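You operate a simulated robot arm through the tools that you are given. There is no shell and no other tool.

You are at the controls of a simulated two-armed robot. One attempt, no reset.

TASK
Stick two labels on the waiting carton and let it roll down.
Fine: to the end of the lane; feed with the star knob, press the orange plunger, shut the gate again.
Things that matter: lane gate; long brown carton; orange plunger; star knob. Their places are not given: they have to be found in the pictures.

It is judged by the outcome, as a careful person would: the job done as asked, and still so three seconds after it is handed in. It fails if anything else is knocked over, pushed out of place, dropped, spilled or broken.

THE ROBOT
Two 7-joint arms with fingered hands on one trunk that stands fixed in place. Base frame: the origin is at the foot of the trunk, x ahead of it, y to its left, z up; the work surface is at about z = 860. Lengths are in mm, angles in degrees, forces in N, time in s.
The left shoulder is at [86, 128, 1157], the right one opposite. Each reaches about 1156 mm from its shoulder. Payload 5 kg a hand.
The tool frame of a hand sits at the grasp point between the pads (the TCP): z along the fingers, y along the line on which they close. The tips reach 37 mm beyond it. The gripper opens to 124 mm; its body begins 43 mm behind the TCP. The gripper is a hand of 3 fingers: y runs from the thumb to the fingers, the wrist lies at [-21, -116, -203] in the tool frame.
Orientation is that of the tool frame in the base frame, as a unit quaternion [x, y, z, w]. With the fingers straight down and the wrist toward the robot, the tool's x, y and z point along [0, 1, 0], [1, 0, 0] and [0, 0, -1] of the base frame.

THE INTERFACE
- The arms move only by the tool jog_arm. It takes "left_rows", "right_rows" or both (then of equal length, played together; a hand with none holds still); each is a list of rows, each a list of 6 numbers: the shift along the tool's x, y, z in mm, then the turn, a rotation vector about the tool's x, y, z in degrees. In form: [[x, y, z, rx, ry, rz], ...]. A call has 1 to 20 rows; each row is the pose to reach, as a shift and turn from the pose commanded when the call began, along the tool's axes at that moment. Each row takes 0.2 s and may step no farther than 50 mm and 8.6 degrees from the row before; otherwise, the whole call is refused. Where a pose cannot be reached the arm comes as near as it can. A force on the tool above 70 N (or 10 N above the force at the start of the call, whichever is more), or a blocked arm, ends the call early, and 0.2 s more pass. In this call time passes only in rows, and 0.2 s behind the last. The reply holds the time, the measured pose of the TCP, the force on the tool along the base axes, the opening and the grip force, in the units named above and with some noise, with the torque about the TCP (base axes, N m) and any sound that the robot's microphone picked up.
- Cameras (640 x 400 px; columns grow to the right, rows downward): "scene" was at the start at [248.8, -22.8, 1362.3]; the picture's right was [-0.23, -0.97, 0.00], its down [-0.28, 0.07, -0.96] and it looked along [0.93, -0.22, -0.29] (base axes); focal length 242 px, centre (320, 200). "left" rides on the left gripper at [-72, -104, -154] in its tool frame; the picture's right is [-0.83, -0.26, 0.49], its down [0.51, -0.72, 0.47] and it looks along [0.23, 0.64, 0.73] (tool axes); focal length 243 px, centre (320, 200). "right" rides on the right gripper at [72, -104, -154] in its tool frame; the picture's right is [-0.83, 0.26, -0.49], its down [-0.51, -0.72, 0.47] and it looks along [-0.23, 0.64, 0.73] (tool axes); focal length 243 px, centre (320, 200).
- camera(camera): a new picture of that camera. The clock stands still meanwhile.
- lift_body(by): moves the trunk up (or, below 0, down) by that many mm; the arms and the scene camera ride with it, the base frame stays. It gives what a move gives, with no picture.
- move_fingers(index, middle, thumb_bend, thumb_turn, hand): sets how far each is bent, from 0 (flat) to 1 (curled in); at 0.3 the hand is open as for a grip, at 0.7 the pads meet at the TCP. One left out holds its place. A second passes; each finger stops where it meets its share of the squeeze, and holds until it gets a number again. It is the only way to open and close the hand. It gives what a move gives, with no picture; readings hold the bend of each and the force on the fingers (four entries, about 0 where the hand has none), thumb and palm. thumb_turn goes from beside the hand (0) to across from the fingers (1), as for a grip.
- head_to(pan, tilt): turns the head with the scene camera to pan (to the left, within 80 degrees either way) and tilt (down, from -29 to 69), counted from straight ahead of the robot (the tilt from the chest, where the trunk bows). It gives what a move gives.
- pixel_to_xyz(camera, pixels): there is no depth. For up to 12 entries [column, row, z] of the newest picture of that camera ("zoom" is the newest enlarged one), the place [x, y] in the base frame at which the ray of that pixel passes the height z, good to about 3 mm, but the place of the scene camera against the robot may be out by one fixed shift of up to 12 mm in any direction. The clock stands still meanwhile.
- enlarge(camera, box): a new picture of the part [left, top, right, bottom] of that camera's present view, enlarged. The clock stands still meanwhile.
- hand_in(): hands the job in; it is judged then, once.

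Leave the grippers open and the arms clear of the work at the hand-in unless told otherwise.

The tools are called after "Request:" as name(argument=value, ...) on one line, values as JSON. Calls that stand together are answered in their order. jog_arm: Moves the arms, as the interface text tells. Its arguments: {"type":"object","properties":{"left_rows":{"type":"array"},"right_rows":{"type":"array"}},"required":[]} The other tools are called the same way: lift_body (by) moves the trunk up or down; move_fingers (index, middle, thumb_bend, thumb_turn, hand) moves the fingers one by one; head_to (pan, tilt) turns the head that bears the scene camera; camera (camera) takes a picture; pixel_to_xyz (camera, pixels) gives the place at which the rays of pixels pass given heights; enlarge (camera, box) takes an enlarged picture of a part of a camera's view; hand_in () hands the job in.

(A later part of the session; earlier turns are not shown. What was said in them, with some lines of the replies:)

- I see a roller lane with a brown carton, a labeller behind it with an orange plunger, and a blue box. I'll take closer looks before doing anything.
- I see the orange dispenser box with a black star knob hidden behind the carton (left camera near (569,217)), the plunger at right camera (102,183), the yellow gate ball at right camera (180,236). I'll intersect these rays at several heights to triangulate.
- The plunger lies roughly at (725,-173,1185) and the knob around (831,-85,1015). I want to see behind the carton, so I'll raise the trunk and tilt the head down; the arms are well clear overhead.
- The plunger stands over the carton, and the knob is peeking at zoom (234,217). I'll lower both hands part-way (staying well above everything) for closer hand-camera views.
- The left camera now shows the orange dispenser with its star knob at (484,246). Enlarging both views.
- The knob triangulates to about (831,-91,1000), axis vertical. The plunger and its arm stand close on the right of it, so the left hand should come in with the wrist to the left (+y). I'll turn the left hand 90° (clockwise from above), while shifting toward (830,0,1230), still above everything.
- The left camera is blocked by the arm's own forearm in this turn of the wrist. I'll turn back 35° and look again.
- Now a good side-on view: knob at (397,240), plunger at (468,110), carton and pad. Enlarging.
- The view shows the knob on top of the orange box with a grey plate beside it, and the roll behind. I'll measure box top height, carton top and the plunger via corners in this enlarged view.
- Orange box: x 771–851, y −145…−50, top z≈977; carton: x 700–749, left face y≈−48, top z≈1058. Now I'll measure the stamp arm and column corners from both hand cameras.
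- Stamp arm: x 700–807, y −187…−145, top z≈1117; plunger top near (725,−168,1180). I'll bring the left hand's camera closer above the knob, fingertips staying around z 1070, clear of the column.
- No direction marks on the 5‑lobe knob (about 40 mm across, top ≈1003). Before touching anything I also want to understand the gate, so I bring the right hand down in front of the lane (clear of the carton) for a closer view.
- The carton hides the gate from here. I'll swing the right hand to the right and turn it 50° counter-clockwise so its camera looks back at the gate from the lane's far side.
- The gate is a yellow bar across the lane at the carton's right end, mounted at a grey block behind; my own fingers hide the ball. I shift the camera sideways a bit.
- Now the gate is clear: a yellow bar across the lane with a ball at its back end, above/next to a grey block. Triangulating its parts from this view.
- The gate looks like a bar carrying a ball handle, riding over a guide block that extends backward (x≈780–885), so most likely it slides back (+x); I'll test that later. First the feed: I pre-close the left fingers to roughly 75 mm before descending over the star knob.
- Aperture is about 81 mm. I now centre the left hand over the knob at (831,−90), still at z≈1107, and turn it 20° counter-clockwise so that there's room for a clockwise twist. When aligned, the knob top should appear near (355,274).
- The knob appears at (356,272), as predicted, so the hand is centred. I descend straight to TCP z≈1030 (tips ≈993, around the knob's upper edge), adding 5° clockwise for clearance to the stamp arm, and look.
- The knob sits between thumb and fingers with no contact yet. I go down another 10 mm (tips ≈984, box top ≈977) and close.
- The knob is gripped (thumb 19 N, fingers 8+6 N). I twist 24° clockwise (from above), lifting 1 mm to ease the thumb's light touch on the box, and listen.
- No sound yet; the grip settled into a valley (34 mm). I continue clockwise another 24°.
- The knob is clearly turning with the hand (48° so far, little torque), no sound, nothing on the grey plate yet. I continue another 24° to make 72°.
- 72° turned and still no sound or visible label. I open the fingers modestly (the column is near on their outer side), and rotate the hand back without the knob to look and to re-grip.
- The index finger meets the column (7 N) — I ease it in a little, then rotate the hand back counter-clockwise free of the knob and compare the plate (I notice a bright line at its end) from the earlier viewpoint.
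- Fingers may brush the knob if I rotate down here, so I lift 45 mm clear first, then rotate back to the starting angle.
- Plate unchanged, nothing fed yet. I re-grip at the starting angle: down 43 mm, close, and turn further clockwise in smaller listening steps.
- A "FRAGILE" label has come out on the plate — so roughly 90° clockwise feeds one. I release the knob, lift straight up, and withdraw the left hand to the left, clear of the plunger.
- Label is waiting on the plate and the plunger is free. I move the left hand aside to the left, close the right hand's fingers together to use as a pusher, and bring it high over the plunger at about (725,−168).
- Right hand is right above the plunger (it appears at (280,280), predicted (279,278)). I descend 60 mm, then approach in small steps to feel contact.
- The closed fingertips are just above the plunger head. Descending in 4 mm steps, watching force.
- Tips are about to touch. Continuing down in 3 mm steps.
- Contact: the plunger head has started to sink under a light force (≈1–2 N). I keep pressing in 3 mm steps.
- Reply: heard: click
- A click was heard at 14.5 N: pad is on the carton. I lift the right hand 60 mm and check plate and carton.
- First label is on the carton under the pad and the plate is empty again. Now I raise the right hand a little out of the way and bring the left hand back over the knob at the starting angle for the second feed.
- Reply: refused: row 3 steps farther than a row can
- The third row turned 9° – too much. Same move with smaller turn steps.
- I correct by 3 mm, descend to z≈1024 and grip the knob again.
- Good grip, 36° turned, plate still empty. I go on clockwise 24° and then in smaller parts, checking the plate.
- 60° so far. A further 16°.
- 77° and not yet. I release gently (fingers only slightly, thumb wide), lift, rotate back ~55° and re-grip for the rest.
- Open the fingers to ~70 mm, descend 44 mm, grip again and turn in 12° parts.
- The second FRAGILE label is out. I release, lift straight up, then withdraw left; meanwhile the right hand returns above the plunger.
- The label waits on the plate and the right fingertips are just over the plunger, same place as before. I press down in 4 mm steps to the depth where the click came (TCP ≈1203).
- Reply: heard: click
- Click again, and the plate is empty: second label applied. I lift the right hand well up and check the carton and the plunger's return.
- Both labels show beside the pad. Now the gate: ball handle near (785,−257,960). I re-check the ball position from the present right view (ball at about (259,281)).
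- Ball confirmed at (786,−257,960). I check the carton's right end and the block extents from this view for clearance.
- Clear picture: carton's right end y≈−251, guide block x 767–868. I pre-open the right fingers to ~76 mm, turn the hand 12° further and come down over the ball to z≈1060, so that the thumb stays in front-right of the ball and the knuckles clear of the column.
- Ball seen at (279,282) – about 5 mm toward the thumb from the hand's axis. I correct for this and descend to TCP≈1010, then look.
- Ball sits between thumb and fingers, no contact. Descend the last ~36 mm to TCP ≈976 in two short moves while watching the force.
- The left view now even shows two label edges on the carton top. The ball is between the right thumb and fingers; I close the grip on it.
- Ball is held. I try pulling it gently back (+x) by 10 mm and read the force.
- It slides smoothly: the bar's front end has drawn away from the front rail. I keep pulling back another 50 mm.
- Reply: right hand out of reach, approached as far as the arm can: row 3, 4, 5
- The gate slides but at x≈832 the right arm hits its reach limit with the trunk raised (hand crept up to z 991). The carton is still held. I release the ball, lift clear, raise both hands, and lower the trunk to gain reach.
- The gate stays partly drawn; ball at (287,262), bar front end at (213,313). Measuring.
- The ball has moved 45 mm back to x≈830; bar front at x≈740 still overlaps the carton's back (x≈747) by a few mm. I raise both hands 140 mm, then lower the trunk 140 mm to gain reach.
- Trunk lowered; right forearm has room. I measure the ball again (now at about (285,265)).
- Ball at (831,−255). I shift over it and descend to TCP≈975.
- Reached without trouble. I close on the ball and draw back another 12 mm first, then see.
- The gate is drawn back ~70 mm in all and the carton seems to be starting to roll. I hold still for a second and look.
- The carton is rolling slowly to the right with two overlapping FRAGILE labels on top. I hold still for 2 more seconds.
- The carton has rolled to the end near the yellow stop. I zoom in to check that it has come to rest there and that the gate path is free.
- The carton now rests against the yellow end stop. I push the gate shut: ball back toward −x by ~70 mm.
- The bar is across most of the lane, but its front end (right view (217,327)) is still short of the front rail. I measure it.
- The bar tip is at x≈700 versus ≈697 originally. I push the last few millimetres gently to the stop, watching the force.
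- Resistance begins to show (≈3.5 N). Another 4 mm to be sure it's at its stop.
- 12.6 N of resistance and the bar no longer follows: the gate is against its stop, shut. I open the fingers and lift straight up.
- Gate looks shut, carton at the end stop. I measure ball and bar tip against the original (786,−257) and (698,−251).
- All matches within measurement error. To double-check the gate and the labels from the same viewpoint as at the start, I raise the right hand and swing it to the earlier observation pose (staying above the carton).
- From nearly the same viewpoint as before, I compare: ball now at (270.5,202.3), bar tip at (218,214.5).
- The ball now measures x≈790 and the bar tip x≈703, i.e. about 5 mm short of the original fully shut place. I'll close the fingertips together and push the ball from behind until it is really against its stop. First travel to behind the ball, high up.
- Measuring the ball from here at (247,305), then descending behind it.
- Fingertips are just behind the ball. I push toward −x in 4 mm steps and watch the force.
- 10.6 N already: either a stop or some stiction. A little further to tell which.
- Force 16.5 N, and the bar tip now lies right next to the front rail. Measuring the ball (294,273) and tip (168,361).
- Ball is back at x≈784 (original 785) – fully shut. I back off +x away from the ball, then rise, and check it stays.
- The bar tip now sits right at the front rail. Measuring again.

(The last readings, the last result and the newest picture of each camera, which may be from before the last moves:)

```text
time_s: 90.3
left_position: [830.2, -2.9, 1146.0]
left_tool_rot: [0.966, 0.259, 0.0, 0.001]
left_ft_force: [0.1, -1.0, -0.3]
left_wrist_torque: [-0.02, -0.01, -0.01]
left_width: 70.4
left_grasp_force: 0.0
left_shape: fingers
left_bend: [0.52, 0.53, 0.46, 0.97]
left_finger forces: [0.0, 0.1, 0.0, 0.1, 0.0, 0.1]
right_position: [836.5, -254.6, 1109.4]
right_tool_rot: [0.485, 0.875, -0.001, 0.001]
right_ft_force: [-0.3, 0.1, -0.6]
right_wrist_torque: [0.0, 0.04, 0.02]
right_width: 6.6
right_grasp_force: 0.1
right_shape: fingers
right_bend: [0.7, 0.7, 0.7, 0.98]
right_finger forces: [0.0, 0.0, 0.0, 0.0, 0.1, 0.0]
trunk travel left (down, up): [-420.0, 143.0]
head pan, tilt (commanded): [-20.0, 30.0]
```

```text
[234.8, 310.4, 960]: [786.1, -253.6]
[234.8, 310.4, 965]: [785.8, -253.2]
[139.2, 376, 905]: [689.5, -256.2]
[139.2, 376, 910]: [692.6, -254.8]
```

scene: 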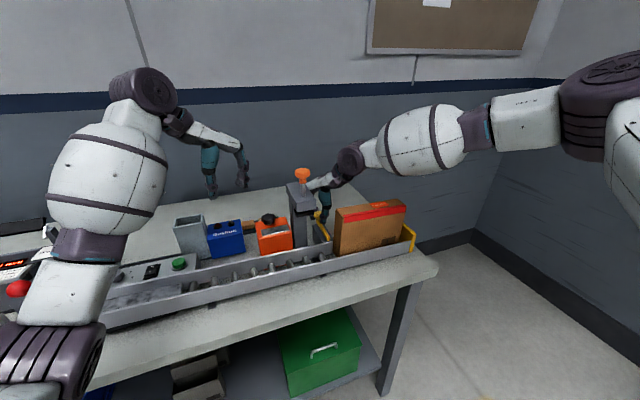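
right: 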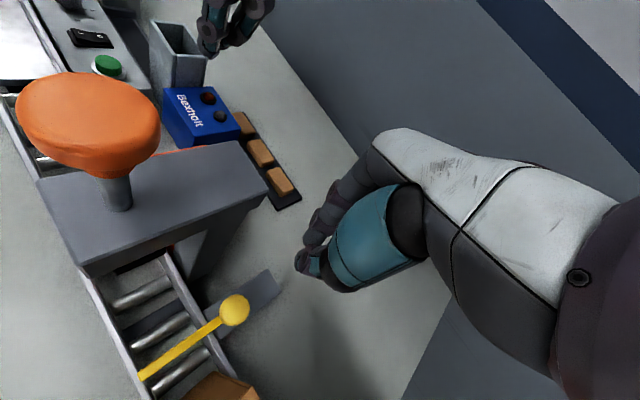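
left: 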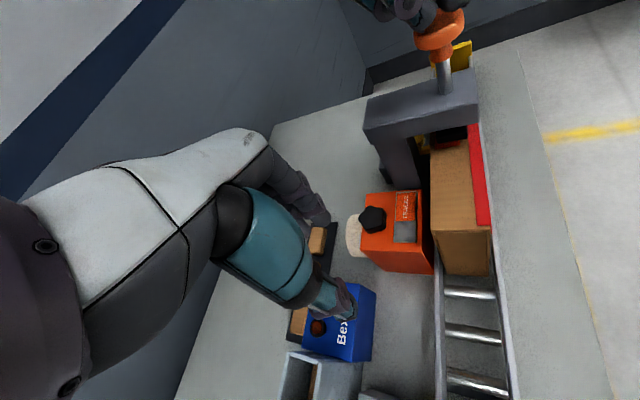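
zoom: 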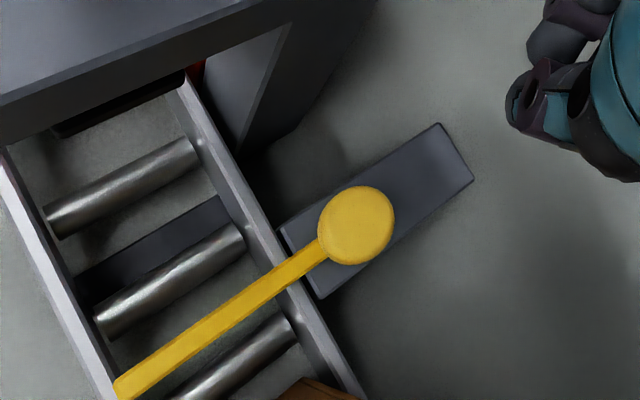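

Ball at x≈786 – same as at the start. I retreat the right hand upward and back to the observation pose, open it, and verify from there.

Request:
jog_arm(right_rows=[[0, 0, -50, 0, 0, 0], [0, 0, -100, 0, 0, 0], [-13, -39, -100, 0, 0, -4], [-27, -77, -100, 0, 0, -8], [-40, -116, -100, 0, 0, -12], [-54, -154, -100, 0, 0, -15], [-67, -193, -100, 0, 0, -18]])

Request:
move_fingers(hand="right", index=0.3, middle=0.3, thumb_bend=0.3)

Request:
camera(camera="right")

Request:
enlarge(camera="right", box=[205, 175, 305, 240])

Request:
enlarge(camera="right", box=[200, 230, 330, 390])

```text
time_s: 92.0
left_position: [830.7, -4.1, 1145.5]
left_tool_rot: [0.966, 0.259, -0.001, 0.0]
left_ft_force: [0.0, 0.5, 0.0]
left_wrist_torque: [0.06, 0.01, -0.01]
left_width: 70.5
left_grasp_force: 0.1
left_shape: fingers
left_bend: [0.52, 0.53, 0.46, 0.97]
left_finger forces: [0.1, 0.0, 0.0, 0.0, 0.0, 0.0]
right_position: [710.7, -409.2, 1209.8]
right_tool_rot: [0.341, 0.94, 0.0, 0.001]
right_ft_force: [-0.7, -1.1, 0.8]
right_wrist_torque: [0.03, -0.02, -0.01]
right_width: 6.6
right_grasp_force: 0.1
right_shape: fingers
right_bend: [0.7, 0.7, 0.7, 0.98]
right_finger forces: [0.1, 0.1, 0.0, 0.0, 0.0, 0.0]
trunk travel left (down, up): [-420.0, 143.0]
head pan, tilt (commanded): [-20.0, 30.0]
```

```text
time_s: 93.0
left_position: [831.3, -3.6, 1144.2]
left_tool_rot: [0.966, 0.259, 0.0, 0.0]
left_ft_force: [-1.0, 1.0, 0.4]
left_wrist_torque: [0.05, 0.02, -0.02]
left_width: 70.4
left_grasp_force: 0.1
left_shape: fingers
left_bend: [0.52, 0.53, 0.46, 0.97]
left_finger forces: [0.1, 0.0, 0.0, 0.1, 0.0, 0.1]
right_position: [711.8, -408.9, 1210.7]
right_tool_rot: [0.342, 0.94, 0.0, 0.0]
right_ft_force: [-0.3, -0.3, -1.1]
right_wrist_torque: [0.0, 0.0, 0.04]
right_width: 128.2
right_grasp_force: 0.0
right_shape: fingers
right_bend: [0.3, 0.3, 0.3, 0.98]
right_finger forces: [0.0, 0.0, 0.0, 0.0, 0.0, 0.0]
trunk travel left (down, up): [-420.0, 143.0]
head pan, tilt (commanded): [-20.0, 30.0]
```

```text
taken
```

right: 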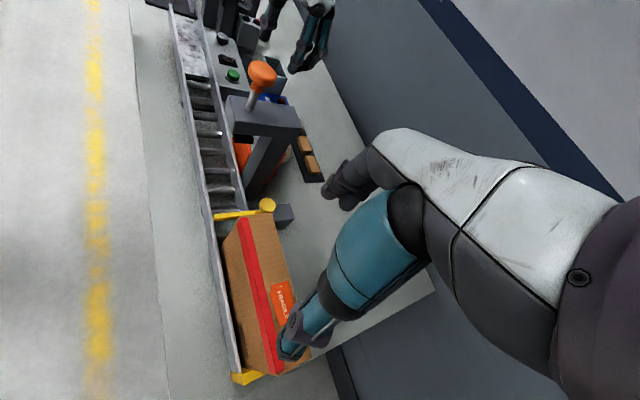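

```text
6.15 times, centred on (255, 208) of right
```

zoom: 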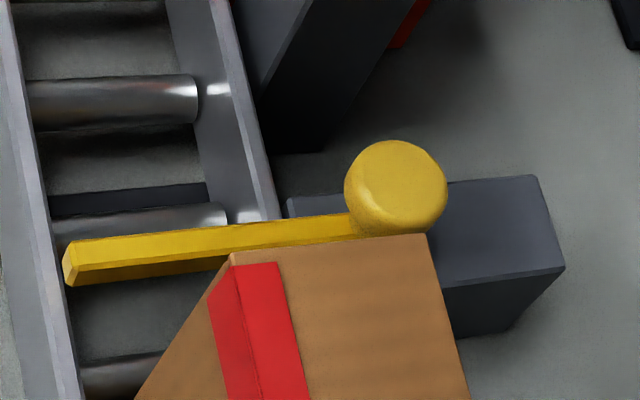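

```text
2.50 times, centred on (265, 310) of right
```

zoom: 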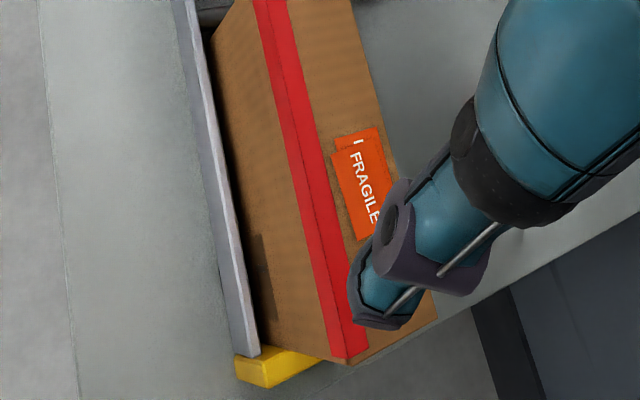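

The bar tip is now against the front rail as originally. I check the carton's end position against the end stop.

Request:
pixel_to_xyz(camera="right", pixels=[[273.8, 374.8, 1058], [262, 374, 910], [235, 375, 910], [243, 215, 1058]])

Request:
enlarge(camera="scene", box=[340, 180, 440, 270])

```text
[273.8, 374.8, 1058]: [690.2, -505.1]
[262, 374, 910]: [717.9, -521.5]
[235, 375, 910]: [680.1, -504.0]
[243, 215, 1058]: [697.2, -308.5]
```

```text
4.44 times, centred on (390, 225) of scene
```

zoom: 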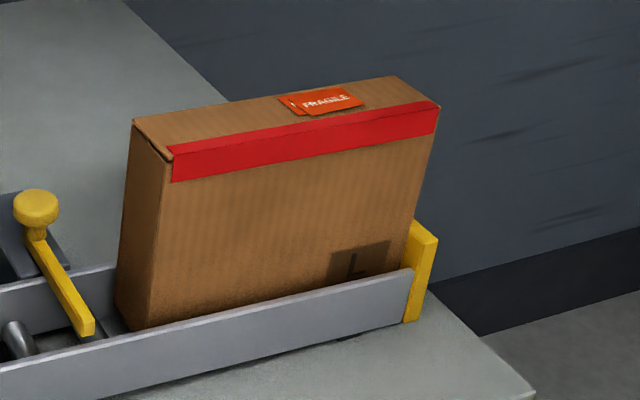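

Carton sits at the end stop, gate shut, two labels on it. I raise both hands clear, then open the left hand.

Request:
jog_arm(left_rows=[[0, 0, -45, 0, 0, 0], [0, 0, -90, 0, 0, 0], [0, 0, -135, 0, 0, 0], [0, 0, -180, 0, 0, 0]], right_rows=[[0, 0, -45, 0, 0, 0], [0, 0, -90, 0, 0, 0], [0, -20, -135, 0, 0, 0], [0, -40, -160, 0, 0, 0]])

Request:
move_fingers(hand="left", index=0.3, middle=0.3, thumb_bend=0.3)

Request:
camera(camera="scene")

Request:
camera(camera="left")

Request:
camera(camera="right")

```text
time_s: 94.0
left_position: [827.9, -2.1, 1325.4]
left_tool_rot: [0.966, 0.259, 0.002, 0.001]
left_ft_force: [-0.3, 0.2, -0.1]
left_wrist_torque: [0.05, -0.04, 0.02]
left_width: 70.5
left_grasp_force: 0.1
left_shape: fingers
left_bend: [0.52, 0.53, 0.46, 0.97]
left_finger forces: [0.0, 0.0, 0.0, 0.1, 0.0, 0.0]
right_position: [681.0, -447.3, 1373.6]
right_tool_rot: [0.342, 0.94, 0.001, 0.001]
right_ft_force: [0.0, 1.0, 0.5]
right_wrist_torque: [-0.01, -0.04, -0.04]
right_width: 128.5
right_grasp_force: 0.1
right_shape: fingers
right_bend: [0.3, 0.3, 0.3, 0.98]
right_finger forces: [0.0, 0.1, 0.0, 0.0, 0.0, 0.0]
trunk travel left (down, up): [-420.0, 143.0]
head pan, tilt (commanded): [-20.0, 30.0]
```

```text
time_s: 95.0
left_position: [830.5, -2.4, 1322.5]
left_tool_rot: [0.966, 0.259, 0.0, 0.0]
left_ft_force: [-0.9, 0.4, 0.2]
left_wrist_torque: [0.0, 0.02, -0.02]
left_width: 128.3
left_grasp_force: 0.1
left_shape: fingers
left_bend: [0.3, 0.3, 0.3, 0.97]
left_finger forces: [0.0, 0.0, 0.0, 0.0, 0.0, 0.1]
right_position: [685.0, -446.1, 1370.7]
right_tool_rot: [0.343, 0.939, 0.0, 0.0]
right_ft_force: [0.8, 0.4, -0.1]
right_wrist_torque: [0.02, 0.0, -0.02]
right_width: 128.6
right_grasp_force: 0.1
right_shape: fingers
right_bend: [0.3, 0.3, 0.3, 0.98]
right_finger forces: [0.2, 0.1, 0.0, 0.0, 0.0, 0.1]
trunk travel left (down, up): [-420.0, 143.0]
head pan, tilt (commanded): [-20.0, 30.0]
```

```text
taken
```

scene: 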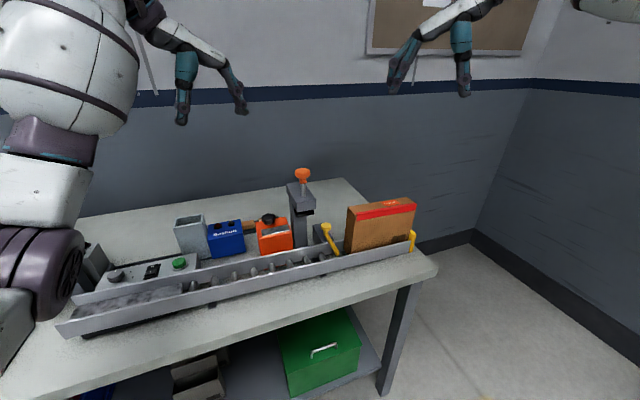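

```text
taken
```

left: 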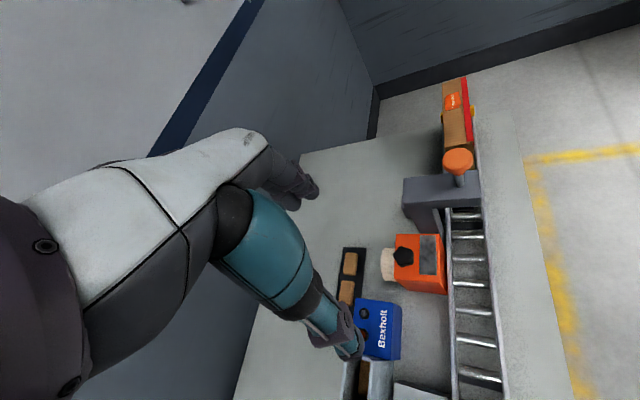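

```text
taken
```

right: 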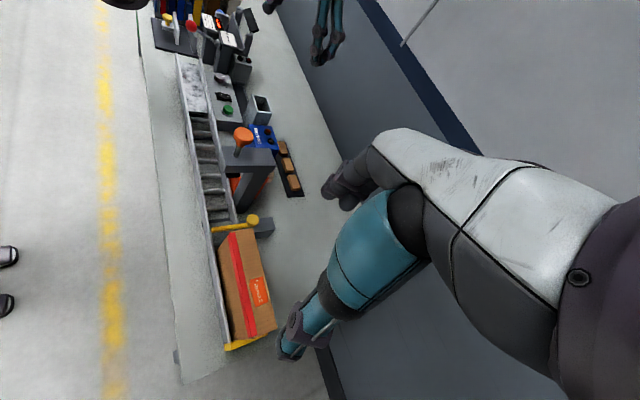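

Everything looks in order. As a last check I pan the head left to make sure nothing at that side was disturbed by the left elbow.

Request:
head_to(pan=12, tilt=35)

Request:
camera(camera="scene")

Request:
enlarge(camera="right", box=[140, 0, 340, 160])

```text
time_s: 95.9
left_position: [830.4, -2.3, 1322.9]
left_tool_rot: [0.966, 0.258, 0.001, 0.0]
left_ft_force: [-0.5, -0.8, -1.2]
left_wrist_torque: [0.02, -0.04, -0.01]
left_width: 128.4
left_grasp_force: 0.1
left_shape: fingers
left_bend: [0.3, 0.3, 0.3, 0.97]
left_finger forces: [0.0, 0.0, 0.0, 0.0, 0.1, 0.0]
right_position: [684.0, -445.6, 1369.5]
right_tool_rot: [0.342, 0.94, 0.0, 0.0]
right_ft_force: [-0.7, -0.3, -0.1]
right_wrist_torque: [0.02, 0.02, 0.01]
right_width: 128.7
right_grasp_force: 0.1
right_shape: fingers
right_bend: [0.3, 0.3, 0.3, 0.98]
right_finger forces: [0.1, 0.1, 0.0, 0.0, 0.0, 0.0]
trunk travel left (down, up): [-420.0, 143.0]
head pan, tilt (commanded): [12.0, 35.0]
```

```text
taken
```

scene: 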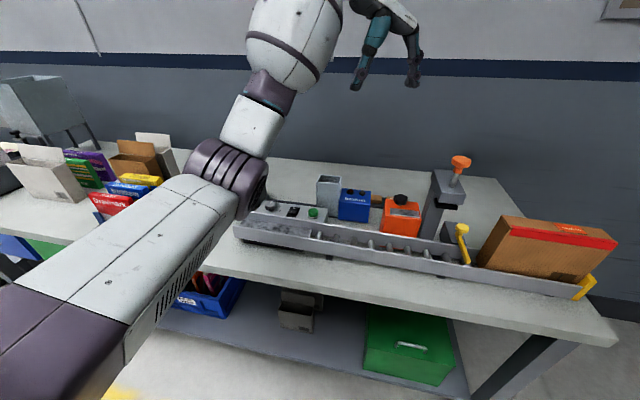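

```text
2.50 times, centred on (240, 80) of right
```

zoom: 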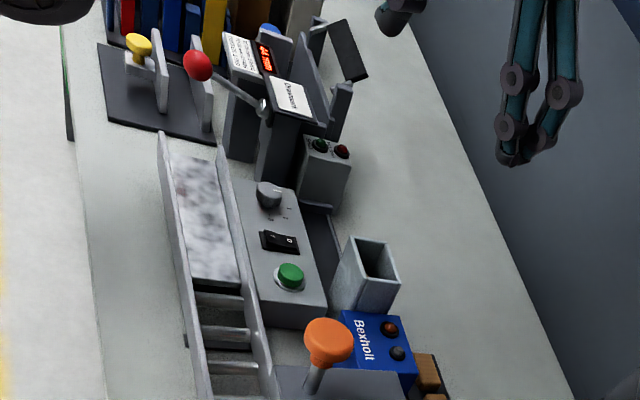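

Nothing on the left side looks disturbed. The carton lies at the end stop with two labels on it, the gate is shut, and both hands are open and clear. Handing in.

Request:
hand_in()

```text
The job is handed in.
```

The carton has two FRAGILE labels on top, it rolled down to the yellow end stop, and the gate is shut again. I've handed the job in; no result has come back yet.

- **Labels:** I fed each label with the star knob, a bit over a quarter turn clockwise for each, and pressed it on with the plunger, which clicked both times. The two labels overlap because the stamp hits the same spot while the gate holds the carton.
- **Gate:** My first attempt to shut it left it about 5 mm short. I pushed it the rest of the way, and by my last measurements it is back where it started.
- **Surroundings:** While I was turning the knob, one finger pressed lightly on the stamp's column, at about 7 N. Nothing looked moved or knocked over in the final pictures. Both hands are open and clear of the work.
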